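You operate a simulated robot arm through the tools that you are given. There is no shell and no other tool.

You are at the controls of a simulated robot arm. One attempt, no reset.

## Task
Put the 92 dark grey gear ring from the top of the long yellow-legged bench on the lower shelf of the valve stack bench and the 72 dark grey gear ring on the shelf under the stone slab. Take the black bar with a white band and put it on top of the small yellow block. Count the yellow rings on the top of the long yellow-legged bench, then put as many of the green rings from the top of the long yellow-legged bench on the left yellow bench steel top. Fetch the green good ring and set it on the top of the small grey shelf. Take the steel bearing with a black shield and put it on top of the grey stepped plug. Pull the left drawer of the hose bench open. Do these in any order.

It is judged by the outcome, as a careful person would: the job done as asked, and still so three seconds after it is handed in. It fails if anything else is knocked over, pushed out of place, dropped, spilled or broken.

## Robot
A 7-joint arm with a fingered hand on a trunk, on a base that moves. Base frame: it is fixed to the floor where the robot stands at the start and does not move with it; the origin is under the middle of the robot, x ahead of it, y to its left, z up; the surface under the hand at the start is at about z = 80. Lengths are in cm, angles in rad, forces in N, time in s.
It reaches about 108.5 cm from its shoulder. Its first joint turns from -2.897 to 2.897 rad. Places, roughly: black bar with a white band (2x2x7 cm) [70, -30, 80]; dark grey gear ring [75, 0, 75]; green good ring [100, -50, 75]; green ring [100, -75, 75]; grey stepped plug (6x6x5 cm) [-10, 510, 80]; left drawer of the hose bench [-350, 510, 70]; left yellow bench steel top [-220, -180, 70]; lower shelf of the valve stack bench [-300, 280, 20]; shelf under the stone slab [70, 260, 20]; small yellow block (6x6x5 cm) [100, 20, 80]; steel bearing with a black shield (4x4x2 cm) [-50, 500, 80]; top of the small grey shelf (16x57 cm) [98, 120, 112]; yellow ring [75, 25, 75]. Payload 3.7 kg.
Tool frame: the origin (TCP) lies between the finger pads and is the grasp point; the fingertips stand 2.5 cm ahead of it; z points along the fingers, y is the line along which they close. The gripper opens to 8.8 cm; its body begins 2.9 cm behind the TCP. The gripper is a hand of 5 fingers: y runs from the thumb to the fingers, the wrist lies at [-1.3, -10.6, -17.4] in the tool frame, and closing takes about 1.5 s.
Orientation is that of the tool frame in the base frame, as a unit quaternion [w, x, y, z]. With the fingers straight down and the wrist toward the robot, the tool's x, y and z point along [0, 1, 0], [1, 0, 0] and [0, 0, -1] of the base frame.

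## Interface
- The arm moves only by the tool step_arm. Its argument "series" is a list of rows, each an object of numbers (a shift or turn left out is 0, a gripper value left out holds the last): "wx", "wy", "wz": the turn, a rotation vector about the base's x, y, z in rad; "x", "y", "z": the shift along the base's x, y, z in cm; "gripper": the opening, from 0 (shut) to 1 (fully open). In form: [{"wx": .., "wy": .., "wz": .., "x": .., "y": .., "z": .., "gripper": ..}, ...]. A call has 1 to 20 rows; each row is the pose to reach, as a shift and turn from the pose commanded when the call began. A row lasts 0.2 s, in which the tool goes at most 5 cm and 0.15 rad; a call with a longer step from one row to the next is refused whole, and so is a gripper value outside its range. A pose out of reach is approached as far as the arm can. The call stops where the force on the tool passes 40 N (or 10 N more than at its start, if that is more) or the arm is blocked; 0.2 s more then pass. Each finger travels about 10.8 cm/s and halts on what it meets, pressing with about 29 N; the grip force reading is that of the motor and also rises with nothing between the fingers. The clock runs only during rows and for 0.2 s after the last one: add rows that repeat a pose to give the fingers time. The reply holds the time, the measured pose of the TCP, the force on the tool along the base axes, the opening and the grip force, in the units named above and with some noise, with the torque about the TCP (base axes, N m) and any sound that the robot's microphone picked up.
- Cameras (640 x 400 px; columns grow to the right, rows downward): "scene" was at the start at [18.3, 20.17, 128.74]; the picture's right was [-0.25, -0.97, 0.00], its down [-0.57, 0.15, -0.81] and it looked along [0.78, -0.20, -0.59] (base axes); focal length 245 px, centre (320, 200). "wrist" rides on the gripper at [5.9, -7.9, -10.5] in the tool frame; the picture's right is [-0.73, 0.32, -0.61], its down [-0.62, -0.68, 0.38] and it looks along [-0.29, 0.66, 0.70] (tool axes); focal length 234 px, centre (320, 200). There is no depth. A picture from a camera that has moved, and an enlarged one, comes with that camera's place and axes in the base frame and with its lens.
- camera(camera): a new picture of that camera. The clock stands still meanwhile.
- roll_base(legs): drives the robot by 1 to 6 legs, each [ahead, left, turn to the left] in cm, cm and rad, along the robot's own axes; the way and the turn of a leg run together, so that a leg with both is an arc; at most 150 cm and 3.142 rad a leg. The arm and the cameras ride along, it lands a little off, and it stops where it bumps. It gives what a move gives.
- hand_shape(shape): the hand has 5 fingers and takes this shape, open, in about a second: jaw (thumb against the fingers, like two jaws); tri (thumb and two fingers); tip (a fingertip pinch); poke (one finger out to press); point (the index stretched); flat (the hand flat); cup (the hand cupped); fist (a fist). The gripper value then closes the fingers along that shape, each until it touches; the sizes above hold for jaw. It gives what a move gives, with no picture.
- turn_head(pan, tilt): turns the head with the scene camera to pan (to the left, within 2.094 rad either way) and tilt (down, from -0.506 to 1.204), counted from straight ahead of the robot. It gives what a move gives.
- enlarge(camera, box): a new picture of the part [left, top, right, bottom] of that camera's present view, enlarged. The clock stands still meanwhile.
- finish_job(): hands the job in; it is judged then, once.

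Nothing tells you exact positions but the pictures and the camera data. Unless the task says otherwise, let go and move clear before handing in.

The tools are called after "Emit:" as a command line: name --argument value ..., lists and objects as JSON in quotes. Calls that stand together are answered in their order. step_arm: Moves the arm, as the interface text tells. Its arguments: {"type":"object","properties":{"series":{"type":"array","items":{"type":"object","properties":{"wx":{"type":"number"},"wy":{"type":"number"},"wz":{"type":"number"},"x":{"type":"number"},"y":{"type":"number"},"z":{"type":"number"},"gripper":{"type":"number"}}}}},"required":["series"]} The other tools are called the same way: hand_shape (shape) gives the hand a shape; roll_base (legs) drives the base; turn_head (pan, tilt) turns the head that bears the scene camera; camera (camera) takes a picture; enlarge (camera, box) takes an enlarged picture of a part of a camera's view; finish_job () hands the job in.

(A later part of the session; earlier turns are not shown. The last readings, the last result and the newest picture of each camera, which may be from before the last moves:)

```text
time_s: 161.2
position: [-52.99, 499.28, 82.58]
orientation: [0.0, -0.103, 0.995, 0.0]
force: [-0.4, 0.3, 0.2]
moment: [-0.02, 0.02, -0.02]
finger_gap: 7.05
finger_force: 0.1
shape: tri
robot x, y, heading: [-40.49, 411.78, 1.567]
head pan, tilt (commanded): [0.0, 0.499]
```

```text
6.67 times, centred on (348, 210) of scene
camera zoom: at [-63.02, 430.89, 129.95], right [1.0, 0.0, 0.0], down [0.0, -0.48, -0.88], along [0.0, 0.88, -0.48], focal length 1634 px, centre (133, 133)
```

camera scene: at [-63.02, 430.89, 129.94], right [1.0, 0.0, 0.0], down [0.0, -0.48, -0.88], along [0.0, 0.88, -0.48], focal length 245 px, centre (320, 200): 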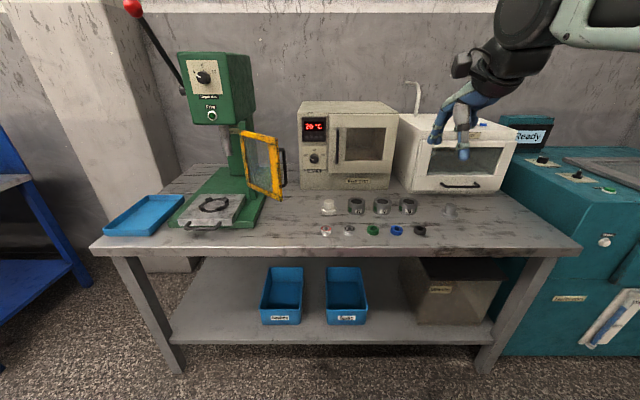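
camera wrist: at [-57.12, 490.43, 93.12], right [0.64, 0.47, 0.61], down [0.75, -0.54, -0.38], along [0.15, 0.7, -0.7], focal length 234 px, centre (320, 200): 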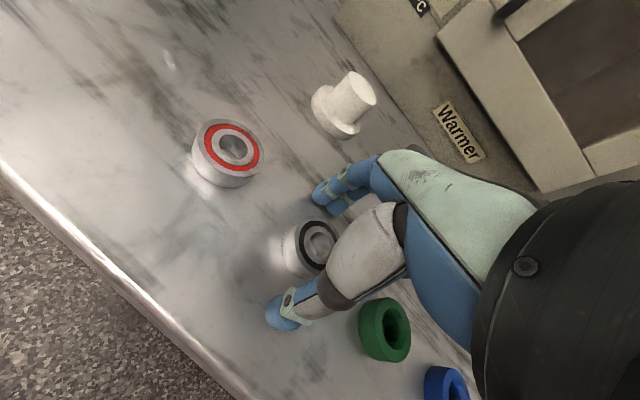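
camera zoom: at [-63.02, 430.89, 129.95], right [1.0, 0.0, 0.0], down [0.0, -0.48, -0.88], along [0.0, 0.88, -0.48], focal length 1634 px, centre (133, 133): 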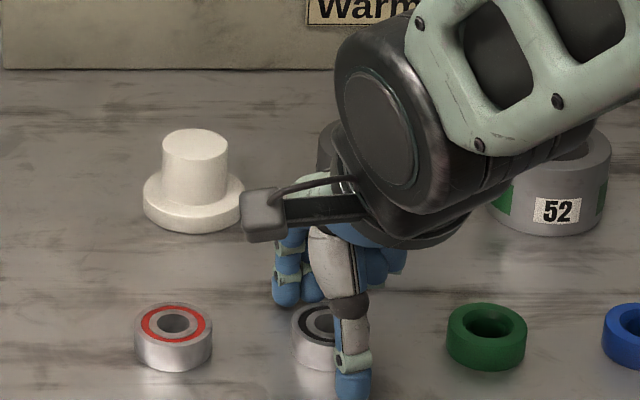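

Emit:
step_arm --series '[{"gripper": 0.65}, {"gripper": 0.5}, {"gripper": 0.35}, {"gripper": 0.2}, {"gripper": 0.1}, {"gripper": 0.1}, {"gripper": 0.1}]'

Emit:
camera --camera "wrist"

Emit:
step_arm --series '[{"z": 0.5}, {"z": 1}, {"z": 1.8}, {"z": 2.8}, {"z": 4}, {"z": 6}, {"z": 8}, {"z": 10}, {"z": 12}, {"z": 12}]'

Emit:
camera --camera "wrist"

Emit:
enlarge --camera "scene" --box '[300, 140, 460, 240]'

```text
time_s: 162.8
position: [-53.03, 499.28, 82.66]
orientation: [-0.001, -0.104, 0.995, 0.0]
force: [-0.1, 0.3, -0.3]
moment: [0.01, 0.0, -0.03]
finger_gap: 3.21
finger_force: 29.0
shape: tri
robot x, y, heading: [-39.95, 411.89, 1.568]
head pan, tilt (commanded): [0.0, 0.499]
```

```text
taken
camera wrist: at [-57.12, 490.44, 93.13], right [0.64, 0.47, 0.61], down [0.75, -0.54, -0.38], along [0.15, 0.7, -0.7], focal length 234 px, centre (320, 200)
```

wrist: 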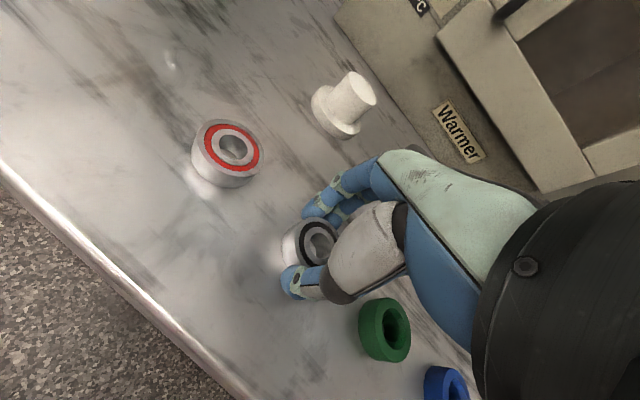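

```text
time_s: 165.0
position: [-52.97, 499.18, 94.72]
orientation: [-0.001, -0.103, 0.995, -0.001]
force: [-0.1, -0.1, -1.8]
moment: [-0.01, -0.01, -0.01]
finger_gap: 3.23
finger_force: 29.5
shape: tri
robot x, y, heading: [-40.17, 411.72, 1.57]
head pan, tilt (commanded): [0.0, 0.499]
```

```text
taken
camera wrist: at [-57.18, 490.42, 105.13], right [0.64, 0.47, 0.61], down [0.75, -0.54, -0.38], along [0.15, 0.7, -0.7], focal length 234 px, centre (320, 200)
```

wrist: 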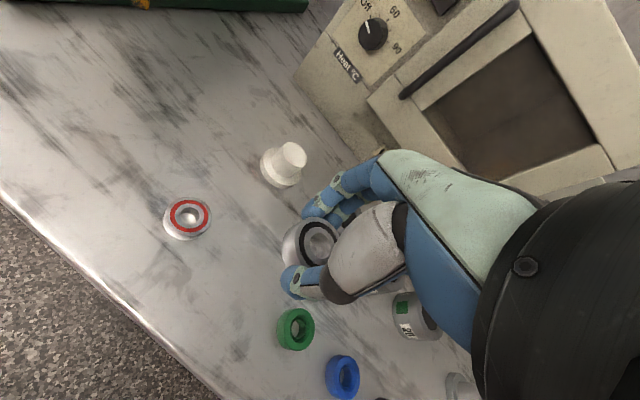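

```text
4.00 times, centred on (380, 190) of scene
camera zoom: at [-63.02, 430.89, 129.95], right [1.0, 0.0, 0.0], down [0.0, -0.48, -0.88], along [0.0, 0.88, -0.48], focal length 981 px, centre (80, 240)
```

zoom: 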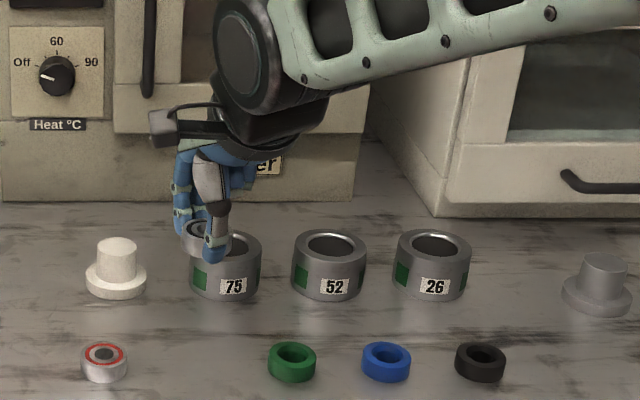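

Bearing held and centred. Carrying it over to the grey stepped plug.

Emit:
step_arm --series '[{"z": 2, "x": 1}, {"z": 4, "x": 3.5, "y": 0.5, "wz": -0.02}, {"z": 4, "x": 6.5, "y": 1, "wz": -0.05}, {"z": 4, "x": 9.5, "y": 2, "wz": -0.08}, {"z": 4, "x": 12.5, "y": 3, "wz": -0.12}, {"z": 4, "x": 15.5, "y": 4, "wz": -0.16}, {"z": 4, "x": 18.5, "y": 5, "wz": -0.2}, {"z": 4, "x": 21.5, "y": 6, "wz": -0.24}, {"z": 4, "x": 24.5, "y": 7, "wz": -0.28}, {"z": 4, "x": 27.5, "y": 8, "wz": -0.3}, {"z": 4, "x": 30.5, "y": 9, "wz": -0.3}, {"z": 4, "x": 33.5, "y": 9.5, "wz": -0.3}, {"z": 4, "x": 36.5, "y": 9.8, "wz": -0.3}, {"z": 4, "x": 38.3, "y": 9.8, "wz": -0.3}, {"z": 4, "x": 38.3, "y": 9.8, "wz": -0.3}]'

Emit:
camera --camera "wrist"

Emit:
enlarge --camera "scene" --box '[380, 130, 540, 230]'

```text
time_s: 168.2
position: [-14.71, 508.96, 98.51]
orientation: [0.0, 0.045, 0.999, -0.002]
force: [-0.2, 0.1, -1.6]
moment: [-0.01, -0.01, 0.03]
finger_gap: 3.2
finger_force: 29.1
shape: tri
robot x, y, heading: [-40.43, 411.92, 1.572]
head pan, tilt (commanded): [0.0, 0.499]
```

```text
taken
camera wrist: at [-21.27, 501.79, 109.02], right [0.75, 0.26, 0.61], down [0.56, -0.74, -0.38], along [0.35, 0.63, -0.7], focal length 234 px, centre (320, 200)
```

wrist: 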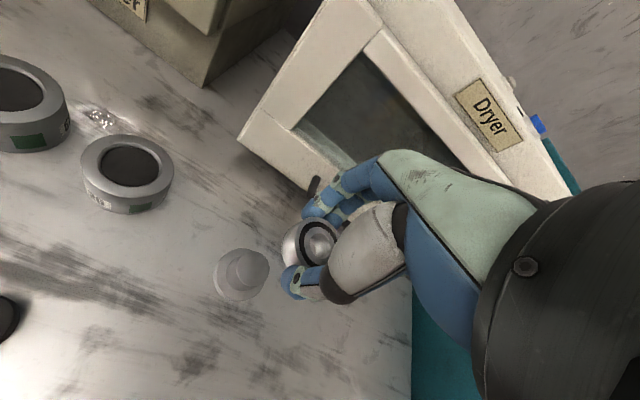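

```text
4.00 times, centred on (460, 180) of scene
camera zoom: at [-63.02, 430.9, 129.95], right [1.0, 0.0, 0.0], down [0.0, -0.48, -0.88], along [0.0, 0.88, -0.48], focal length 981 px, centre (-240, 280)
```

zoom: 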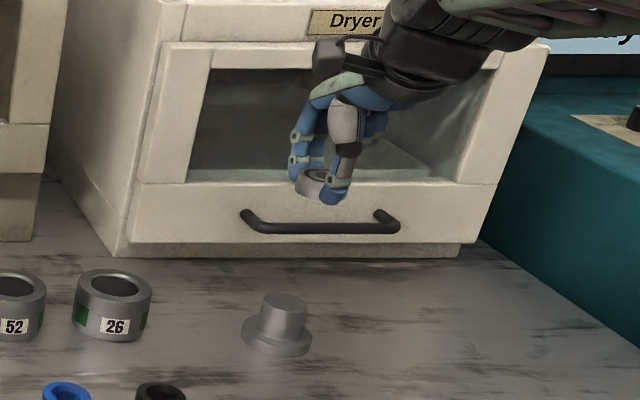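

Emit:
enlarge --camera "wrist" --box '[190, 220, 350, 320]'

Emit:
enlarge --camera "scene" --box '[425, 190, 473, 220]'

```text
4.00 times, centred on (270, 270) of wrist
camera zoom: at [-21.27, 501.79, 109.02], right [0.75, 0.26, 0.61], down [0.56, -0.74, -0.38], along [0.35, 0.63, -0.7], focal length 937 px, centre (520, -80)
```

zoom: 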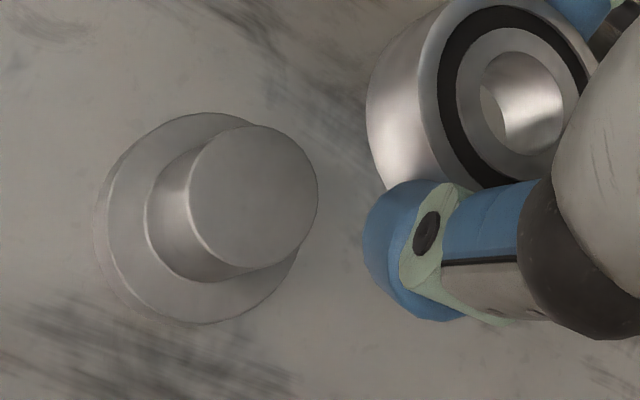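

```text
13.33 times, centred on (449, 205) of scene
camera zoom: at [-63.02, 430.9, 129.95], right [1.0, 0.0, 0.0], down [0.0, -0.48, -0.88], along [0.0, 0.88, -0.48], focal length 3269 px, centre (-1400, 133)
```

zoom: 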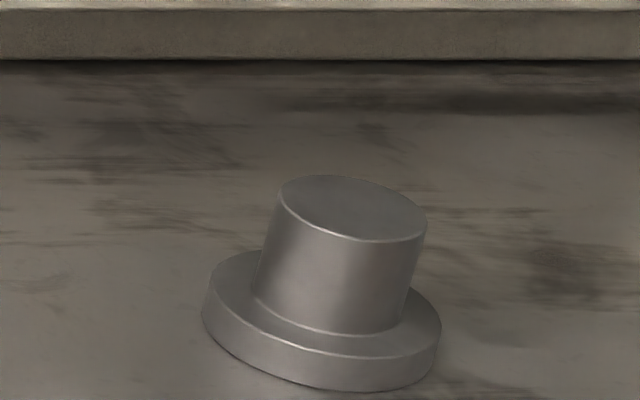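

The plug's post is centred near (-13.85, 510.35), top z≈84.1. Aligning and lowering the bearing.

Emit:
step_arm --series '[{"x": 0.85, "y": 1.4, "z": -2}, {"x": 0.85, "y": 1.4, "z": -4}, {"x": 0.85, "y": 1.4, "z": -6}, {"x": 0.85, "y": 1.4, "z": -8}, {"x": 0.85, "y": 1.4, "z": -9.5}, {"x": 0.85, "y": 1.4, "z": -10.5}, {"x": 0.85, "y": 1.4, "z": -10.5}]'

Emit:
camera --camera "wrist"

Emit:
enlarge --camera "scene" --box '[405, 165, 501, 225]'

```text
time_s: 169.8
position: [-13.72, 510.47, 88.12]
orientation: [0.0, 0.046, 0.999, 0.0]
force: [-0.2, -0.3, -0.4]
moment: [-0.01, -0.01, -0.03]
finger_gap: 3.22
finger_force: 28.8
shape: tri
robot x, y, heading: [-40.48, 411.99, 1.571]
head pan, tilt (commanded): [0.0, 0.499]
```

```text
taken
camera wrist: at [-20.45, 503.21, 98.62], right [0.75, 0.26, 0.61], down [0.56, -0.74, -0.38], along [0.35, 0.63, -0.7], focal length 234 px, centre (320, 200)
```

wrist: 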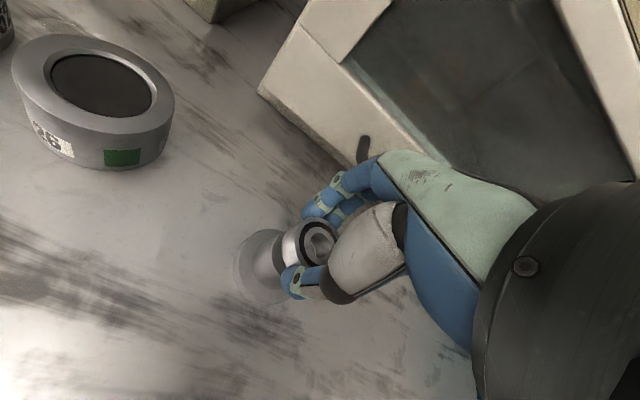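

```text
6.67 times, centred on (453, 195) of scene
camera zoom: at [-63.02, 430.9, 129.95], right [1.0, 0.0, 0.0], down [0.0, -0.48, -0.88], along [0.0, 0.88, -0.48], focal length 1634 px, centre (-567, 233)
```

zoom: 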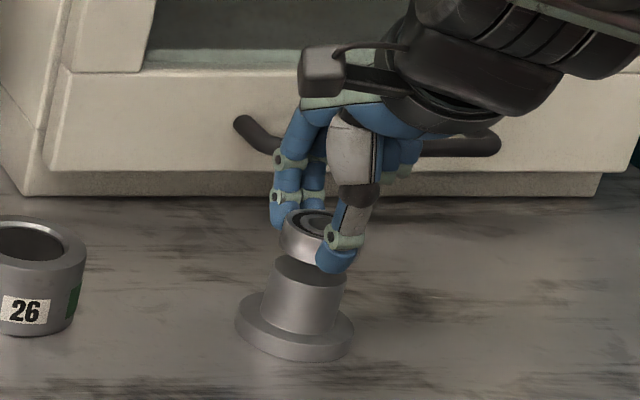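

Well aligned. Lowering gently to contact.

Emit:
step_arm --series '[{"z": -0.4}, {"z": -0.8}, {"z": -0.8}]'

Emit:
step_arm --series '[{"z": -0.2}, {"z": -0.4}, {"z": -0.4}]'

Emit:
enlarge --camera "scene" --box '[405, 165, 501, 225]'

```text
time_s: 170.6
position: [-13.89, 510.37, 87.36]
orientation: [0.0, 0.046, 0.999, 0.001]
force: [-0.5, -0.4, -0.4]
moment: [0.04, 0.01, 0.01]
finger_gap: 3.2
finger_force: 29.0
shape: tri
robot x, y, heading: [-40.4, 411.73, 1.57]
head pan, tilt (commanded): [0.0, 0.499]
```

```text
time_s: 171.4
position: [-13.9, 510.46, 87.05]
orientation: [0.0, 0.046, 0.999, 0.0]
force: [-0.7, 0.4, -0.7]
moment: [0.01, 0.02, 0.0]
finger_gap: 3.2
finger_force: 28.6
shape: tri
robot x, y, heading: [-40.51, 411.92, 1.57]
head pan, tilt (commanded): [0.0, 0.499]
```

```text
6.67 times, centred on (453, 195) of scene
camera zoom: at [-63.02, 430.9, 129.95], right [1.0, 0.0, 0.0], down [0.0, -0.48, -0.88], along [0.0, 0.88, -0.48], focal length 1634 px, centre (-567, 233)
```

zoom: 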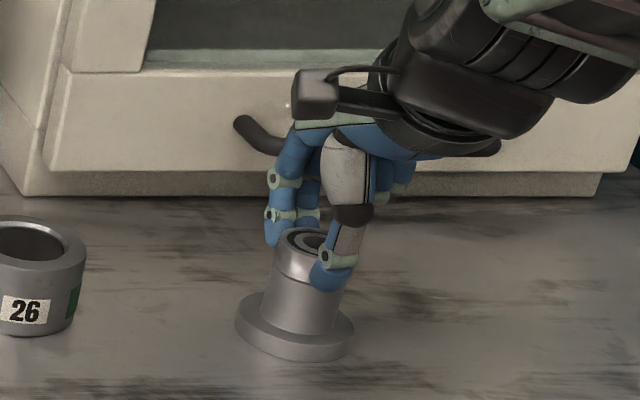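

Emit:
step_arm --series '[{"z": -0.15}, {"z": -0.25}, {"z": -0.25}]'

Emit:
step_arm --series '[{"z": -0.1}, {"z": -0.2}, {"z": -0.2}]'

```text
time_s: 172.2
position: [-13.84, 510.41, 86.84]
orientation: [0.0, 0.046, 0.999, 0.001]
force: [-1.0, 0.6, 10.8]
moment: [0.03, 0.0, -0.02]
finger_gap: 3.23
finger_force: 29.3
shape: tri
robot x, y, heading: [-40.3, 411.74, 1.569]
head pan, tilt (commanded): [0.0, 0.499]
```

```text
time_s: 173.0
position: [-13.93, 510.51, 86.84]
orientation: [0.001, 0.045, 0.999, 0.001]
force: [-0.4, 1.9, 23.7]
moment: [0.04, 0.06, 0.03]
finger_gap: 3.28
finger_force: 29.1
shape: tri
robot x, y, heading: [-40.45, 411.78, 1.569]
head pan, tilt (commanded): [0.0, 0.499]
```

Seated. Easing pressure and opening slowly.

Emit:
step_arm --series '[{"z": 0.25}, {"z": 0.25, "gripper": 0.4}, {"z": 0.25, "gripper": 0.5}, {"z": 0.25, "gripper": 0.6}, {"z": 0.25, "gripper": 0.75}, {"z": 0.25, "gripper": 0.9}, {"z": 0.25, "gripper": 1}, {"z": 0.25, "gripper": 1}]'

Emit:
enlarge --camera "scene" --box '[405, 165, 501, 225]'

```text
time_s: 174.8
position: [-13.74, 510.43, 86.77]
orientation: [-0.001, 0.046, 0.999, 0.0]
force: [-1.1, -0.3, 0.2]
moment: [-0.05, 0.02, -0.01]
finger_gap: 8.77
finger_force: 0.0
shape: tri
robot x, y, heading: [-40.36, 411.53, 1.573]
head pan, tilt (commanded): [0.0, 0.499]
```

```text
6.67 times, centred on (453, 195) of scene
camera zoom: at [-63.02, 430.89, 129.95], right [1.0, 0.0, 0.0], down [0.0, -0.48, -0.88], along [0.0, 0.88, -0.48], focal length 1634 px, centre (-567, 233)
```

zoom: 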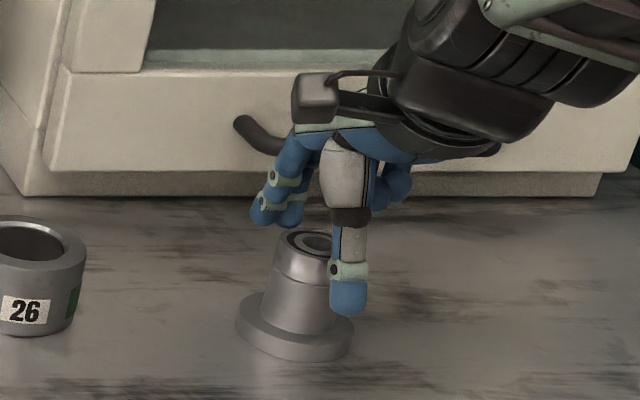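

The bearing rests on the post. Rising straight up and retracting.

Emit:
step_arm --series '[{"z": 1}, {"z": 2.5}, {"z": 4.5}, {"z": 7.5}, {"z": 11}, {"z": 15, "y": -2}, {"z": 19, "y": -5}, {"z": 22, "y": -9}, {"z": 25, "y": -13, "x": -2}, {"z": 28, "y": -17, "x": -5}, {"z": 30, "y": -21, "x": -8}, {"z": 31, "y": -25, "x": -11}, {"z": 31, "y": -29, "x": -14}, {"z": 31, "y": -32, "x": -17}, {"z": 31, "y": -34, "x": -20}, {"z": 31, "y": -34, "x": -23}, {"z": 31, "y": -34, "x": -23}]'

Emit:
enlarge --camera "scene" --box '[300, 160, 500, 285]'

Emit:
turn_head --pan 0.9 --tilt 0.35

Emit:
camera --camera "scene"

Emit:
turn_head --pan 1.6 --tilt 0.35

Emit:
camera --camera "scene"

```text
refused: row 9 steps farther than a row can; nothing moved
```

```text
3.20 times, centred on (400, 222) of scene
camera zoom: at [-63.02, 430.89, 129.95], right [1.0, 0.0, 0.0], down [0.0, -0.48, -0.88], along [0.0, 0.88, -0.48], focal length 784 px, centre (64, 128)
```

zoom: 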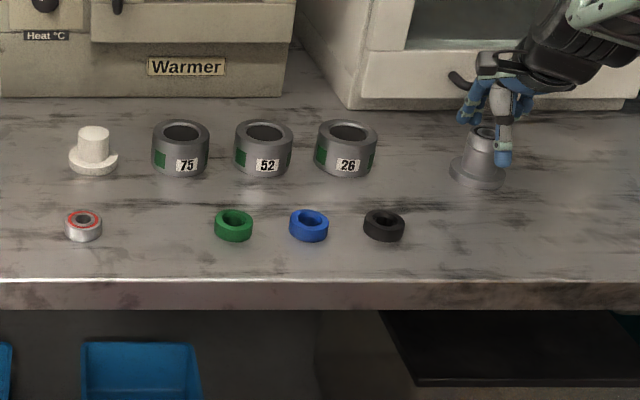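

```text
time_s: 176.0
position: [-13.93, 510.49, 86.77]
orientation: [0.0, 0.045, 0.999, 0.0]
force: [-0.5, -0.2, -0.1]
moment: [-0.02, -0.02, 0.02]
finger_gap: 8.75
finger_force: 0.1
shape: tri
robot x, y, heading: [-39.92, 411.78, 1.569]
head pan, tilt (commanded): [0.901, 0.351]
```

```text
taken
camera scene: at [-70.32, 427.6, 131.32], right [0.62, 0.78, 0.0], down [0.27, -0.21, -0.94], along [-0.73, 0.58, -0.34], focal length 245 px, centre (320, 200)
```

scene: 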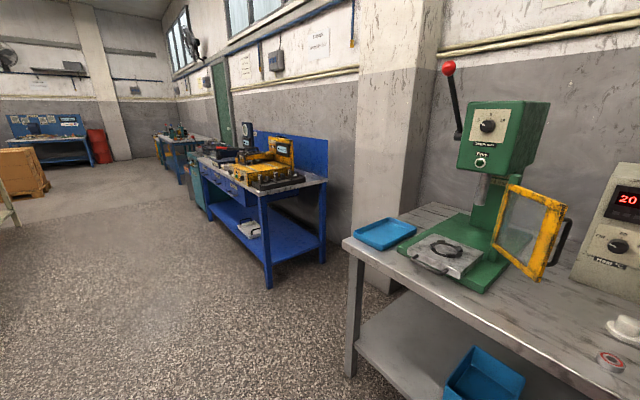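

```text
time_s: 177.1
position: [-13.82, 510.31, 86.74]
orientation: [0.0, 0.045, 0.999, 0.0]
force: [0.1, -1.0, -0.8]
moment: [0.01, -0.02, 0.01]
finger_gap: 8.75
finger_force: 0.0
shape: tri
robot x, y, heading: [-40.72, 411.91, 1.57]
head pan, tilt (commanded): [1.6, 0.351]
```

```text
taken
camera scene: at [-72.34, 421.54, 131.32], right [-0.03, 1.0, 0.0], down [0.34, 0.01, -0.94], along [-0.94, -0.03, -0.34], focal length 245 px, centre (320, 200)
```

scene: 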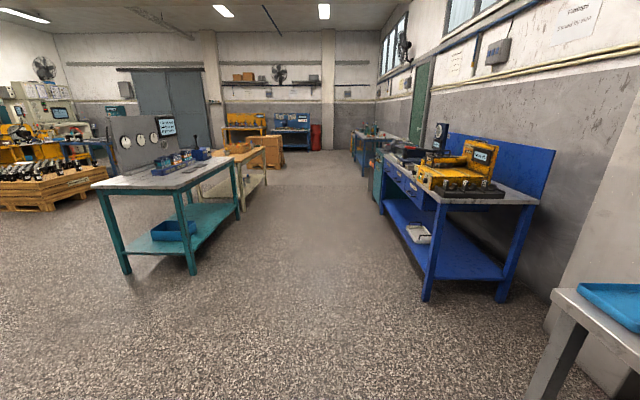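

The bearing is on the plug; the blue bench with drawers (x≈-219 to -375, front y≈496) is the hose bench and the teal one near (-300, 280) the valve stack bench. Retracting the arm first.

Emit:
step_arm --series '[{"z": 1}, {"z": 2.5}, {"z": 4.5}, {"z": 7.5}, {"z": 11}, {"z": 15, "y": -1}, {"z": 18, "y": -4}, {"z": 20, "y": -8}, {"z": 22, "y": -12}, {"z": 24, "y": -16, "x": -1}, {"z": 26, "y": -20, "x": -3}, {"z": 28, "y": -23, "x": -6}, {"z": 30, "y": -26, "x": -9}, {"z": 31, "y": -29, "x": -12}, {"z": 31, "y": -32, "x": -15}, {"z": 31, "y": -34, "x": -18}, {"z": 31, "y": -34, "x": -21}, {"z": 31, "y": -34, "x": -23}]'

Emit:
turn_head --pan 0.0 --tilt 0.5

Emit:
camera --camera "scene"

Emit:
enlarge --camera "scene" --box '[405, 165, 501, 225]'

```text
time_s: 180.9
position: [-36.86, 476.61, 117.77]
orientation: [0.0, 0.046, 0.999, -0.001]
force: [-0.2, -0.5, 0.2]
moment: [-0.01, 0.02, 0.03]
finger_gap: 8.77
finger_force: 0.1
shape: tri
robot x, y, heading: [-40.22, 412.34, 1.571]
head pan, tilt (commanded): [1.6, 0.351]
```

```text
time_s: 182.6
position: [-36.93, 476.56, 117.74]
orientation: [0.0, 0.045, 0.999, 0.0]
force: [0.3, 0.8, 0.4]
moment: [0.0, -0.01, 0.01]
finger_gap: 8.76
finger_force: 0.1
shape: tri
robot x, y, heading: [-40.39, 411.68, 1.569]
head pan, tilt (commanded): [0.0, 0.499]
```

```text
taken
camera scene: at [-63.03, 430.89, 129.95], right [1.0, 0.0, 0.0], down [0.0, -0.48, -0.88], along [0.0, 0.88, -0.48], focal length 245 px, centre (320, 200)
```

scene: 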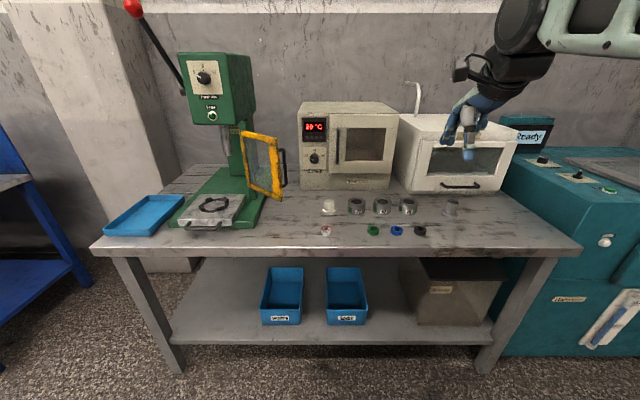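

```text
6.67 times, centred on (453, 195) of scene
camera zoom: at [-63.03, 430.89, 129.95], right [1.0, 0.0, 0.0], down [0.0, -0.48, -0.88], along [0.0, 0.88, -0.48], focal length 1634 px, centre (-567, 233)
```

zoom: 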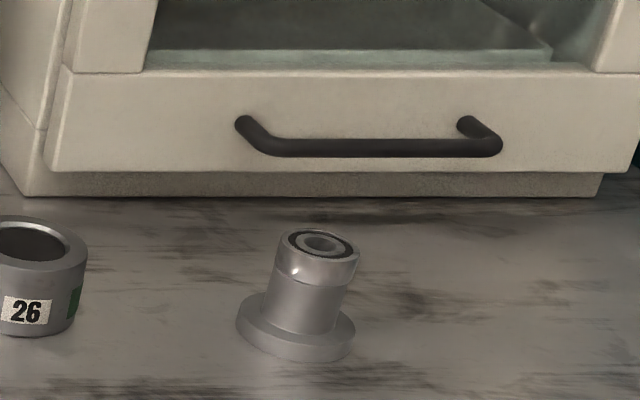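

The bearing sits squarely on the plug. Now I'll back off and drive left to the hose bench.

Emit:
roll_base --legs '[[-22, 0, 0], [0, 150, 0], [0, 150, 0]]'

Emit:
turn_head --pan 0.0 --tilt 0.55

Emit:
camera --camera "scene"

Emit:
camera --camera "wrist"

```text
time_s: 198.3
position: [-338.13, 450.47, 117.7]
orientation: [0.0, 0.036, 0.999, 0.0]
force: [0.1, -1.3, -0.1]
moment: [0.02, -0.02, -0.02]
finger_gap: 8.74
finger_force: 0.1
shape: tri
robot x, y, heading: [-340.05, 385.72, 1.59]
head pan, tilt (commanded): [0.0, 0.499]
```

```text
time_s: 198.9
position: [-338.1, 450.26, 117.8]
orientation: [-0.001, 0.036, 0.999, 0.0]
force: [0.6, -0.5, -0.1]
moment: [-0.01, 0.01, -0.02]
finger_gap: 8.77
finger_force: 0.0
shape: tri
robot x, y, heading: [-339.88, 385.54, 1.591]
head pan, tilt (commanded): [0.0, 0.55]
```

```text
taken
camera scene: at [-363.29, 404.03, 129.49], right [1.0, 0.02, 0.0], down [0.01, -0.52, -0.85], along [-0.02, 0.85, -0.52], focal length 245 px, centre (320, 200)
```

scene: 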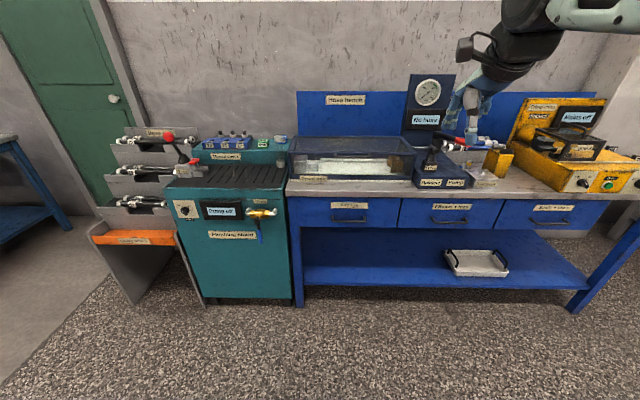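

```text
taken
camera wrist: at [-344.51, 442.99, 128.26], right [0.75, 0.27, 0.61], down [0.57, -0.72, -0.38], along [0.34, 0.63, -0.7], focal length 234 px, centre (320, 200)
```

wrist: 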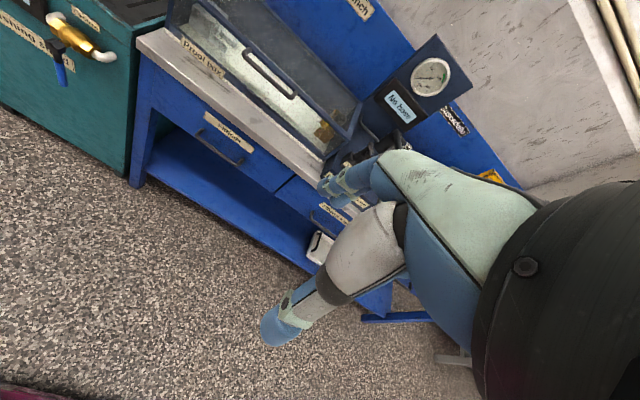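

Hose bench with three drawers in view; the left drawer's handle is near pixel (349, 218). Zooming in.

Emit:
enlarge --camera "scene" --box '[280, 170, 440, 270]'

Emit:
enlarge --camera "wrist" --box '[140, 60, 300, 190]'

```text
4.00 times, centred on (360, 220) of scene
camera zoom: at [-363.29, 404.03, 129.49], right [1.0, 0.02, 0.0], down [0.01, -0.52, -0.85], along [-0.02, 0.85, -0.52], focal length 981 px, centre (160, 120)
```

zoom: 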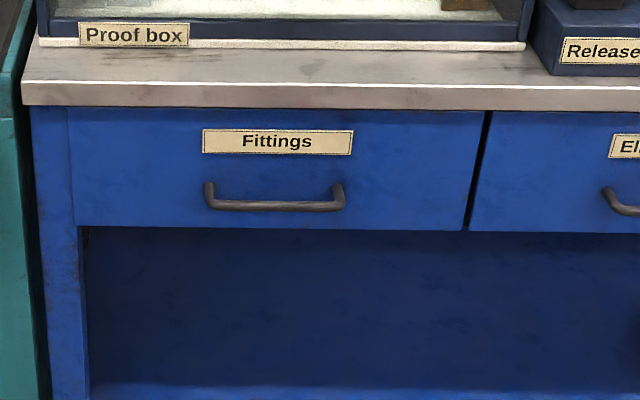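

```text
3.08 times, centred on (220, 125) of wrist
camera zoom: at [-344.51, 442.99, 128.26], right [0.75, 0.27, 0.61], down [0.57, -0.72, -0.38], along [0.34, 0.63, -0.7], focal length 720 px, centre (628, 431)
```

zoom: 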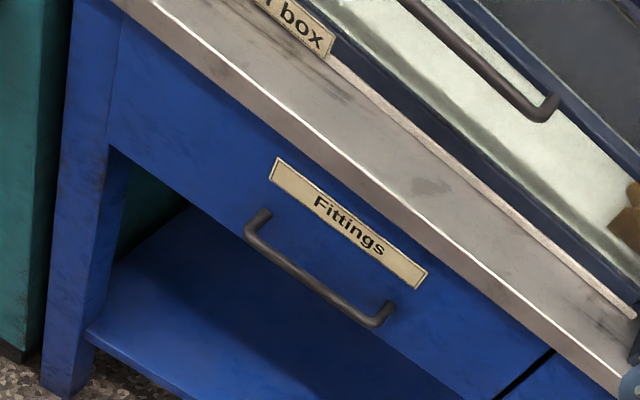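

The handle bar runs from about x=-359 to -345.5 at y≈491, z≈65. I'll approach with the hand pointing forward, fingers above and thumb below the bar; first square up and lower the arm a bit.

Emit:
hand_shape --shape "jaw"

Emit:
step_arm --series '[{"x": -3, "z": -2, "wz": 0.072}, {"x": -6, "z": -5, "wz": 0.072}, {"x": -9, "z": -8, "wz": 0.072}, {"x": -12, "z": -12, "wz": 0.072}, {"x": -14, "z": -16, "wz": 0.072}, {"x": -14, "z": -20, "wz": 0.072}, {"x": -14, "z": -24, "wz": 0.072}, {"x": -14, "z": -24, "wz": 0.072}]'

Emit:
step_arm --series '[{"wx": 0.14}, {"wx": 0.28}, {"wx": 0.42}, {"wx": 0.56, "z": -1}, {"wx": 0.7, "z": -2}, {"wx": 0.84, "z": -4}, {"wx": 0.98, "z": -6}, {"wx": 1.12, "z": -8}, {"wx": 1.26, "z": -10}, {"wx": 1.4, "z": -12}, {"wx": 1.5, "z": -14}, {"wx": 1.5, "z": -16}, {"wx": 1.5, "z": -16}]'

Emit:
camera --camera "scene"

Emit:
camera --camera "wrist"

```text
time_s: 199.8
position: [-338.15, 450.4, 117.77]
orientation: [0.0, 0.036, 0.999, 0.0]
force: [0.3, 0.3, -0.1]
moment: [-0.01, 0.01, -0.02]
finger_gap: 8.8
finger_force: 0.1
shape: jaw
robot x, y, heading: [-340.32, 386.0, 1.588]
head pan, tilt (commanded): [0.0, 0.55]
```

```text
time_s: 201.6
position: [-352.0, 450.37, 93.73]
orientation: [0.0, 0.0, 1.0, 0.0]
force: [-0.4, 0.2, 1.1]
moment: [-0.03, 0.02, -0.03]
finger_gap: 8.77
finger_force: 0.0
shape: jaw
robot x, y, heading: [-340.32, 385.57, 1.588]
head pan, tilt (commanded): [0.0, 0.55]
```

```text
time_s: 202.9
position: [-360.64, 449.04, 91.84]
orientation: [-0.124, -0.069, 0.951, 0.275]
force: [0.5, 0.4, -0.6]
moment: [0.01, 0.02, 0.02]
finger_gap: 8.8
finger_force: 0.0
shape: jaw
out of reach, approached as far as the arm can: row 4, 5, 6
robot x, y, heading: [-340.08, 385.68, 1.589]
head pan, tilt (commanded): [0.0, 0.55]
stopped in row 6: the arm was blocked; the commanded pose is now the measured one
```

```text
taken
camera scene: at [-363.46, 404.03, 129.49], right [1.0, 0.04, 0.0], down [0.02, -0.52, -0.85], along [-0.03, 0.85, -0.52], focal length 245 px, centre (320, 200)
```

scene: 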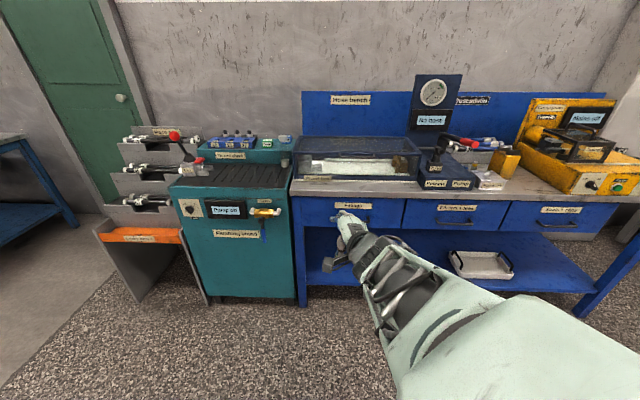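

```text
taken
camera wrist: at [-362.93, 436.04, 97.33], right [0.84, 0.11, 0.53], down [0.54, -0.25, -0.8], along [0.05, 0.96, -0.27], focal length 234 px, centre (320, 200)
```

wrist: 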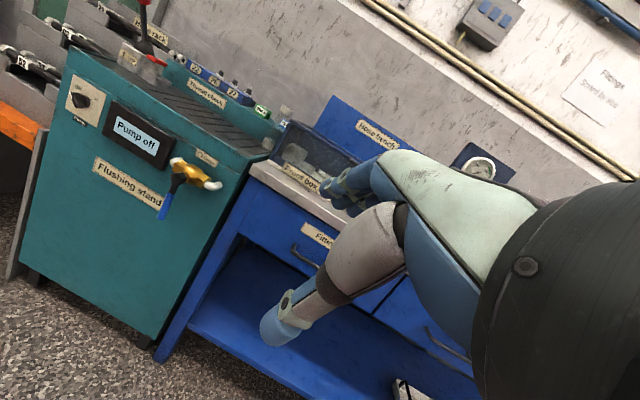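

The arm got blocked while folded this close to the body. I'll undo that rotation, extend further out where the arm has more freedom, and pitch there instead.

Emit:
step_arm --series '[{"wx": -0.11, "wy": -0.05, "wz": -0.028, "x": 1.5, "y": 1, "z": 0.5}, {"wx": -0.22, "wy": -0.1, "wz": -0.056, "x": 3, "y": 2, "z": 1}, {"wx": -0.33, "wy": -0.15, "wz": -0.084, "x": 5, "y": 3, "z": 2}, {"wx": -0.45, "wy": -0.2, "wz": -0.112, "x": 7, "y": 4, "z": 4}, {"wx": -0.559, "wy": -0.252, "wz": -0.14, "x": 8.6, "y": 6, "z": 6}, {"wx": -0.559, "wy": -0.252, "wz": -0.14, "x": 8.6, "y": 6, "z": 8}, {"wx": -0.559, "wy": -0.252, "wz": -0.14, "x": 8.6, "y": 6, "z": 8}]'

Emit:
camera --camera "scene"

```text
time_s: 204.5
position: [-351.84, 455.14, 99.79]
orientation: [0.003, -0.001, 1.0, 0.0]
force: [0.1, 0.3, 0.6]
moment: [0.01, 0.0, 0.01]
finger_gap: 8.77
finger_force: 0.0
shape: jaw
robot x, y, heading: [-340.42, 385.74, 1.584]
head pan, tilt (commanded): [0.0, 0.55]
```

```text
taken
camera scene: at [-363.29, 404.04, 129.49], right [1.0, 0.02, 0.0], down [0.01, -0.52, -0.85], along [-0.02, 0.85, -0.52], focal length 245 px, centre (320, 200)
```

scene: 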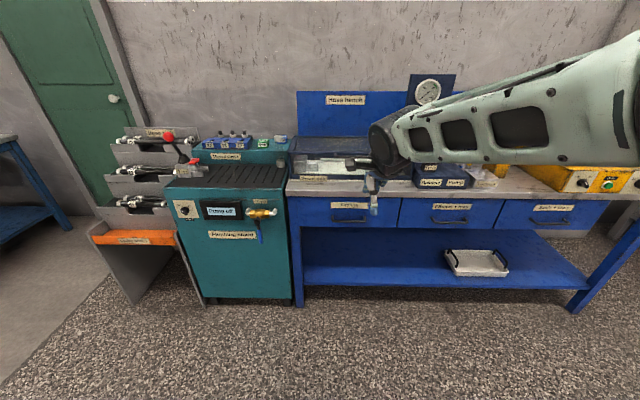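

Restored. Now extending forward first, then pitching the hand about 45° in the more extended position.

Emit:
step_arm --series '[{"y": 3, "z": -2}, {"y": 6, "z": -4}, {"y": 9, "z": -6}, {"y": 12, "z": -8}, {"y": 15, "z": -10}, {"y": 18, "z": -11}, {"y": 18, "z": -11, "wx": 0.12}, {"y": 18, "z": -11, "wx": 0.24}, {"y": 18, "z": -11, "wx": 0.36}, {"y": 18, "z": -11, "wx": 0.48}, {"y": 18, "z": -11, "wx": 0.6}, {"y": 18, "z": -11, "wx": 0.72}, {"y": 18, "z": -11, "wx": 0.8}, {"y": 18, "z": -11, "wx": 0.8}]'

Emit:
camera --camera "scene"

Emit:
camera --camera "wrist"

```text
time_s: 207.5
position: [-351.95, 473.09, 88.81]
orientation: [0.002, 0.001, 0.921, 0.389]
force: [0.3, 0.1, 0.4]
moment: [-0.02, 0.0, 0.0]
finger_gap: 8.79
finger_force: 0.1
shape: jaw
robot x, y, heading: [-340.08, 385.56, 1.59]
head pan, tilt (commanded): [0.0, 0.55]
```

```text
taken
camera scene: at [-363.3, 404.03, 129.49], right [1.0, 0.02, 0.0], down [0.01, -0.52, -0.85], along [-0.02, 0.85, -0.52], focal length 245 px, centre (320, 200)
```

scene: 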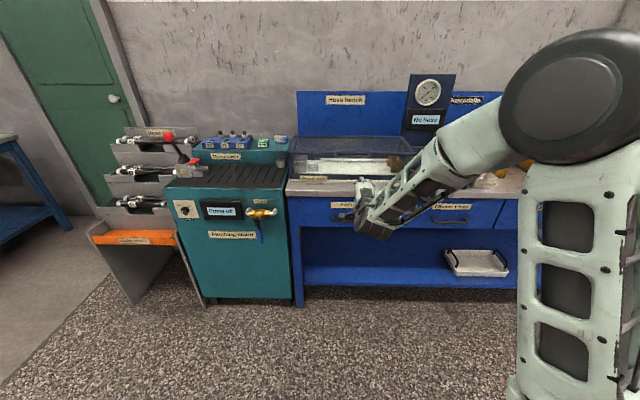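

```text
taken
camera wrist: at [-357.84, 460.19, 90.38], right [0.72, -0.21, 0.66], down [0.63, -0.2, -0.75], along [0.29, 0.96, -0.01], focal length 234 px, centre (320, 200)
```

wrist: 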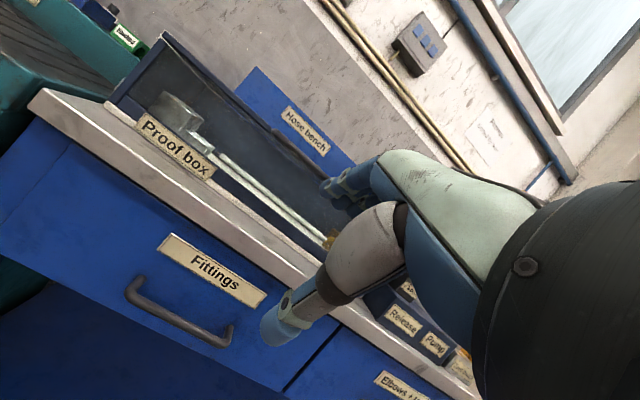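

The 45° pitch works here and the drawer handle is straight ahead. I'll advance along the hand's axis toward the bar with the fingers partly closed, stopping short to check.

Emit:
step_arm --series '[{"x": -0.5, "y": 2, "z": -3, "gripper": 0.8}, {"x": -1, "y": 4, "z": -6, "gripper": 0.6}, {"x": -1, "y": 6, "z": -9, "gripper": 0.55}, {"x": -1, "y": 8, "z": -12}, {"x": -1, "y": 9.7, "z": -14.5}, {"x": -1, "y": 10.5, "z": -16}, {"x": -1, "y": 10.5, "z": -16}]'

Emit:
camera --camera "wrist"

Emit:
enlarge --camera "scene" --box '[300, 160, 428, 240]'

```text
time_s: 209.1
position: [-352.81, 483.64, 72.9]
orientation: [0.002, 0.001, 0.921, 0.39]
force: [0.3, 0.0, 0.1]
moment: [0.02, 0.0, 0.01]
finger_gap: 4.89
finger_force: 0.0
shape: jaw
robot x, y, heading: [-340.16, 385.64, 1.594]
head pan, tilt (commanded): [0.0, 0.55]
```

```text
taken
camera wrist: at [-358.84, 470.73, 74.43], right [0.72, -0.21, 0.66], down [0.63, -0.2, -0.75], along [0.29, 0.96, -0.01], focal length 234 px, centre (320, 200)
```

wrist: 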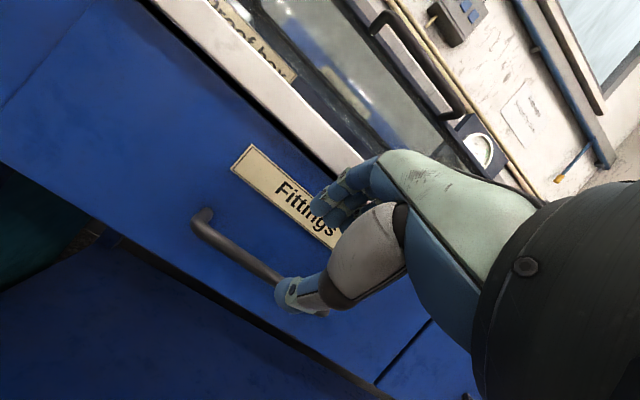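

```text
5.00 times, centred on (364, 200) of scene
camera zoom: at [-363.29, 404.04, 129.49], right [1.0, 0.02, 0.0], down [0.01, -0.52, -0.85], along [-0.02, 0.85, -0.52], focal length 1226 px, centre (100, 200)
```

zoom: 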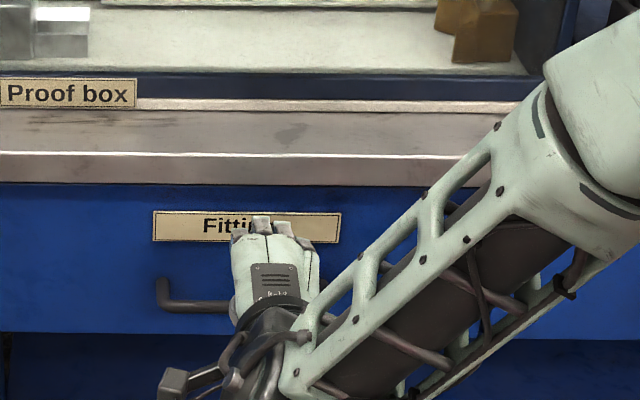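

The three views agree: bar at y≈490.0, z≈66.6, centred between thumb and fingers. Advancing onto it.

Emit:
step_arm --series '[{"y": 1.5, "z": -1.5}, {"y": 3, "z": -3}, {"y": 4.2, "z": -4.1}, {"y": 5.2, "z": -5.1}, {"y": 5.7, "z": -5.6}, {"y": 5.7, "z": -5.6}]'

Emit:
camera --camera "wrist"

Emit:
enlarge --camera "scene" --box '[300, 160, 428, 240]'

```text
time_s: 210.5
position: [-352.87, 489.14, 67.25]
orientation: [0.003, 0.0, 0.921, 0.389]
force: [-1.3, -17.3, 4.6]
moment: [0.42, -0.02, -0.07]
finger_gap: 4.48
finger_force: 0.0
shape: jaw
robot x, y, heading: [-340.37, 385.69, 1.587]
head pan, tilt (commanded): [0.0, 0.55]
```

```text
taken
camera wrist: at [-358.93, 476.29, 68.8], right [0.72, -0.21, 0.66], down [0.63, -0.2, -0.75], along [0.29, 0.96, -0.01], focal length 234 px, centre (320, 200)
```

wrist: 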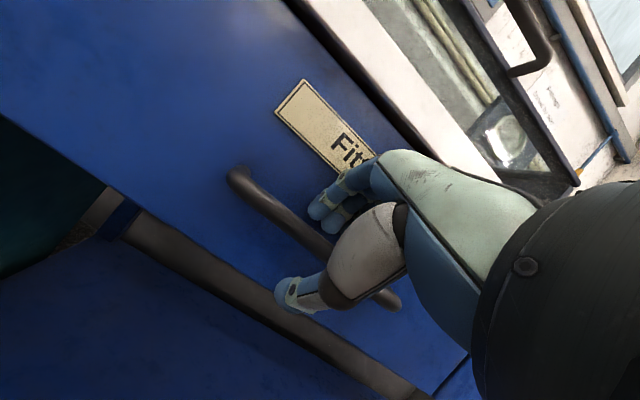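

```text
5.00 times, centred on (364, 200) of scene
camera zoom: at [-363.3, 403.95, 129.5], right [1.0, 0.02, 0.0], down [0.01, -0.52, -0.85], along [-0.02, 0.85, -0.52], focal length 1226 px, centre (100, 200)
```

zoom: 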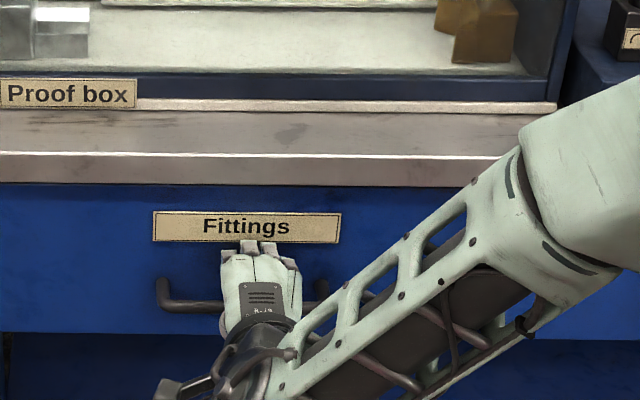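

The fingertips just touch the drawer face and the bar is between thumb and fingers. Easing back a touch and closing.

Emit:
step_arm --series '[{"y": -0.4, "z": 0.1}, {"y": -0.4, "z": 0.1, "gripper": 0.4}, {"y": -0.4, "z": 0.1, "gripper": 0.25}, {"y": -0.4, "z": 0.1, "gripper": 0.1}, {"y": -0.4, "z": 0.1, "gripper": 0}, {"y": -0.4, "z": 0.1, "gripper": 0}, {"y": -0.4, "z": 0.1, "gripper": 0}, {"y": -0.4, "z": 0.1, "gripper": 0}]'

Emit:
camera --camera "wrist"

```text
time_s: 212.3
position: [-352.98, 488.94, 67.15]
orientation: [0.003, 0.001, 0.922, 0.388]
force: [0.4, 0.4, -13.4]
moment: [-0.05, -0.14, 0.06]
finger_gap: 0.39
finger_force: 29.0
shape: jaw
robot x, y, heading: [-340.04, 385.61, 1.595]
head pan, tilt (commanded): [0.0, 0.55]
```

```text
taken
camera wrist: at [-358.84, 475.98, 68.79], right [0.72, -0.21, 0.66], down [0.63, -0.2, -0.75], along [0.29, 0.96, -0.01], focal length 234 px, centre (320, 200)
```

wrist: 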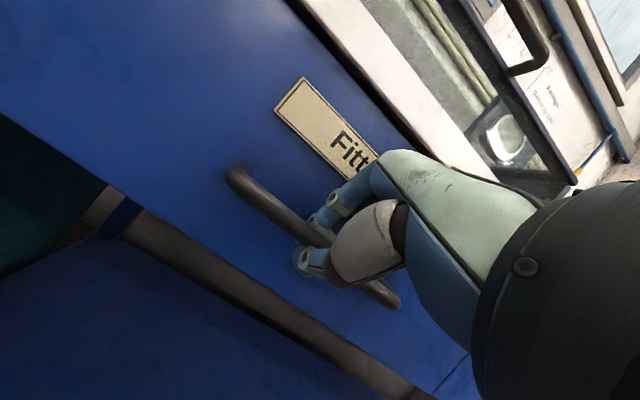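

Bar gripped. Pulling straight back slowly.

Emit:
step_arm --series '[{"y": -0.7}, {"y": -1.4}, {"y": -2.1}, {"y": -2.8}, {"y": -3.5}, {"y": -4.2}, {"y": -5}, {"y": -6}, {"y": -6}]'

Emit:
camera --camera "wrist"

Emit:
camera --camera "scene"

```text
time_s: 214.3
position: [-352.91, 482.92, 67.3]
orientation: [0.003, 0.001, 0.921, 0.389]
force: [0.6, 0.9, -22.3]
moment: [-0.08, -0.09, 0.07]
finger_gap: 0.42
finger_force: 29.4
shape: jaw
robot x, y, heading: [-340.32, 385.55, 1.591]
head pan, tilt (commanded): [0.0, 0.55]
```

```text
taken
camera wrist: at [-358.86, 470.03, 68.86], right [0.72, -0.21, 0.66], down [0.63, -0.2, -0.75], along [0.29, 0.96, -0.01], focal length 234 px, centre (320, 200)
```

wrist: 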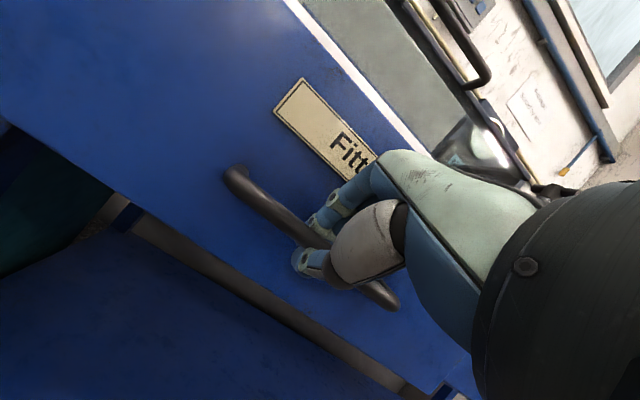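

```text
taken
camera scene: at [-363.31, 404.13, 129.47], right [1.0, 0.02, 0.0], down [0.01, -0.52, -0.85], along [-0.02, 0.85, -0.52], focal length 245 px, centre (320, 200)
```

scene: 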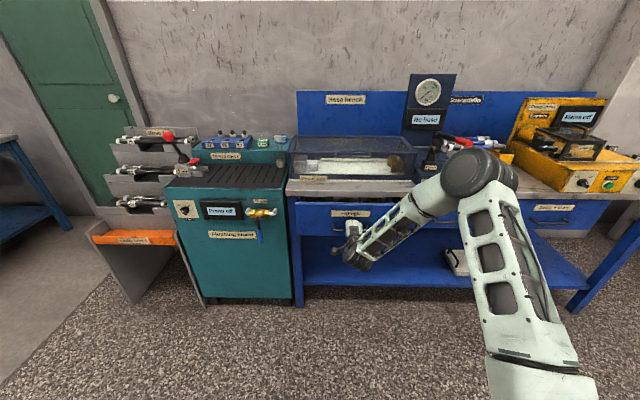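

The drawer is moving. I'll continue the pull, relieving the vertical load slightly.

Emit:
step_arm --series '[{"y": -0.5, "z": -0.15}, {"y": -1.5, "z": -0.3}, {"y": -2.5, "z": -0.35}, {"y": -3.5, "z": -0.35}, {"y": -4.5, "z": -0.35}, {"y": -5.5, "z": -0.35}, {"y": -6.5, "z": -0.35}, {"y": -7.5, "z": -0.35}, {"y": -8.5, "z": -0.35}, {"y": -9.5, "z": -0.35}, {"y": -10.5, "z": -0.35}, {"y": -11.5, "z": -0.35}, {"y": -11.5, "z": -0.35}]'

Emit:
camera --camera "scene"

Emit:
camera --camera "wrist"

```text
time_s: 217.1
position: [-352.94, 471.49, 66.91]
orientation: [0.001, 0.0, 0.921, 0.39]
force: [-3.3, -0.4, -4.7]
moment: [0.01, -0.07, 0.07]
finger_gap: 0.42
finger_force: 29.5
shape: jaw
robot x, y, heading: [-340.55, 385.54, 1.589]
head pan, tilt (commanded): [0.0, 0.55]
```

```text
taken
camera scene: at [-363.3, 404.05, 129.49], right [1.0, 0.02, 0.0], down [0.01, -0.52, -0.85], along [-0.02, 0.85, -0.52], focal length 245 px, centre (320, 200)
```

scene: 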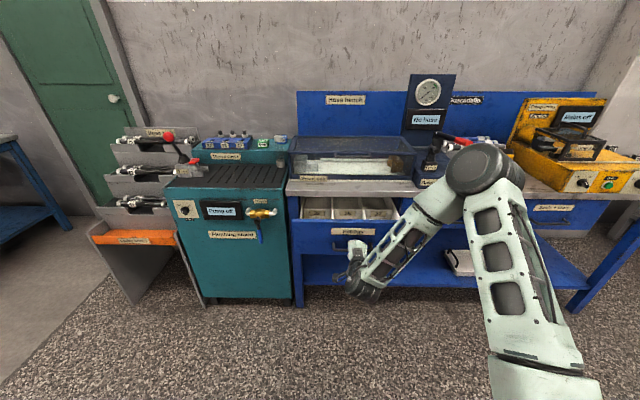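

```text
taken
camera wrist: at [-358.84, 458.53, 68.57], right [0.72, -0.21, 0.66], down [0.63, -0.2, -0.75], along [0.29, 0.96, -0.01], focal length 234 px, centre (320, 200)
```

wrist: 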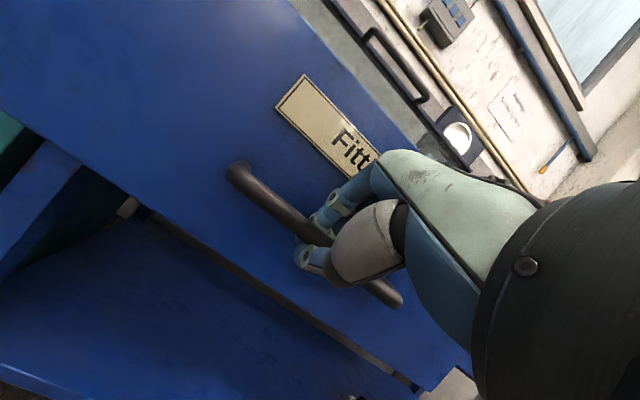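

Open about 17 cm. I'll pull further, watching for the end stop.

Emit:
step_arm --series '[{"y": -1}, {"y": -2}, {"y": -3}, {"y": -4}, {"y": -5}, {"y": -6}, {"y": -7}, {"y": -8}, {"y": -8}]'

Emit:
camera --camera "scene"

```text
time_s: 218.9
position: [-352.8, 463.89, 66.96]
orientation: [0.003, 0.003, 0.921, 0.39]
force: [-7.8, 25.2, -17.1]
moment: [0.05, -0.06, 0.33]
finger_gap: 0.28
finger_force: 29.2
shape: jaw
robot x, y, heading: [-340.04, 385.82, 1.586]
head pan, tilt (commanded): [0.0, 0.55]
stopped in row 9: the force on the tool passed its limit at 46 N (the readings are from after the stop); the commanded pose is now the measured one
```

```text
taken
camera scene: at [-363.34, 404.2, 129.47], right [1.0, 0.02, 0.0], down [0.01, -0.52, -0.85], along [-0.02, 0.85, -0.52], focal length 245 px, centre (320, 200)
```

scene: 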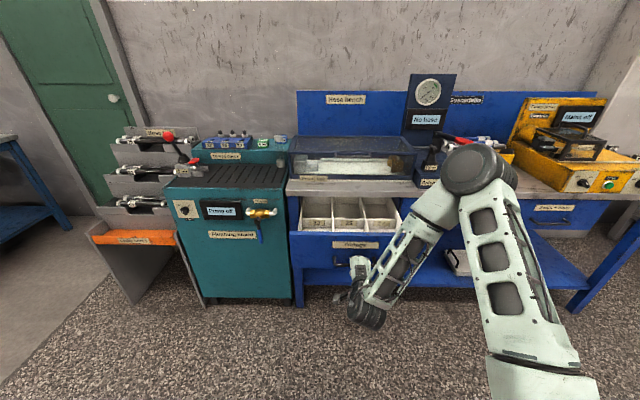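

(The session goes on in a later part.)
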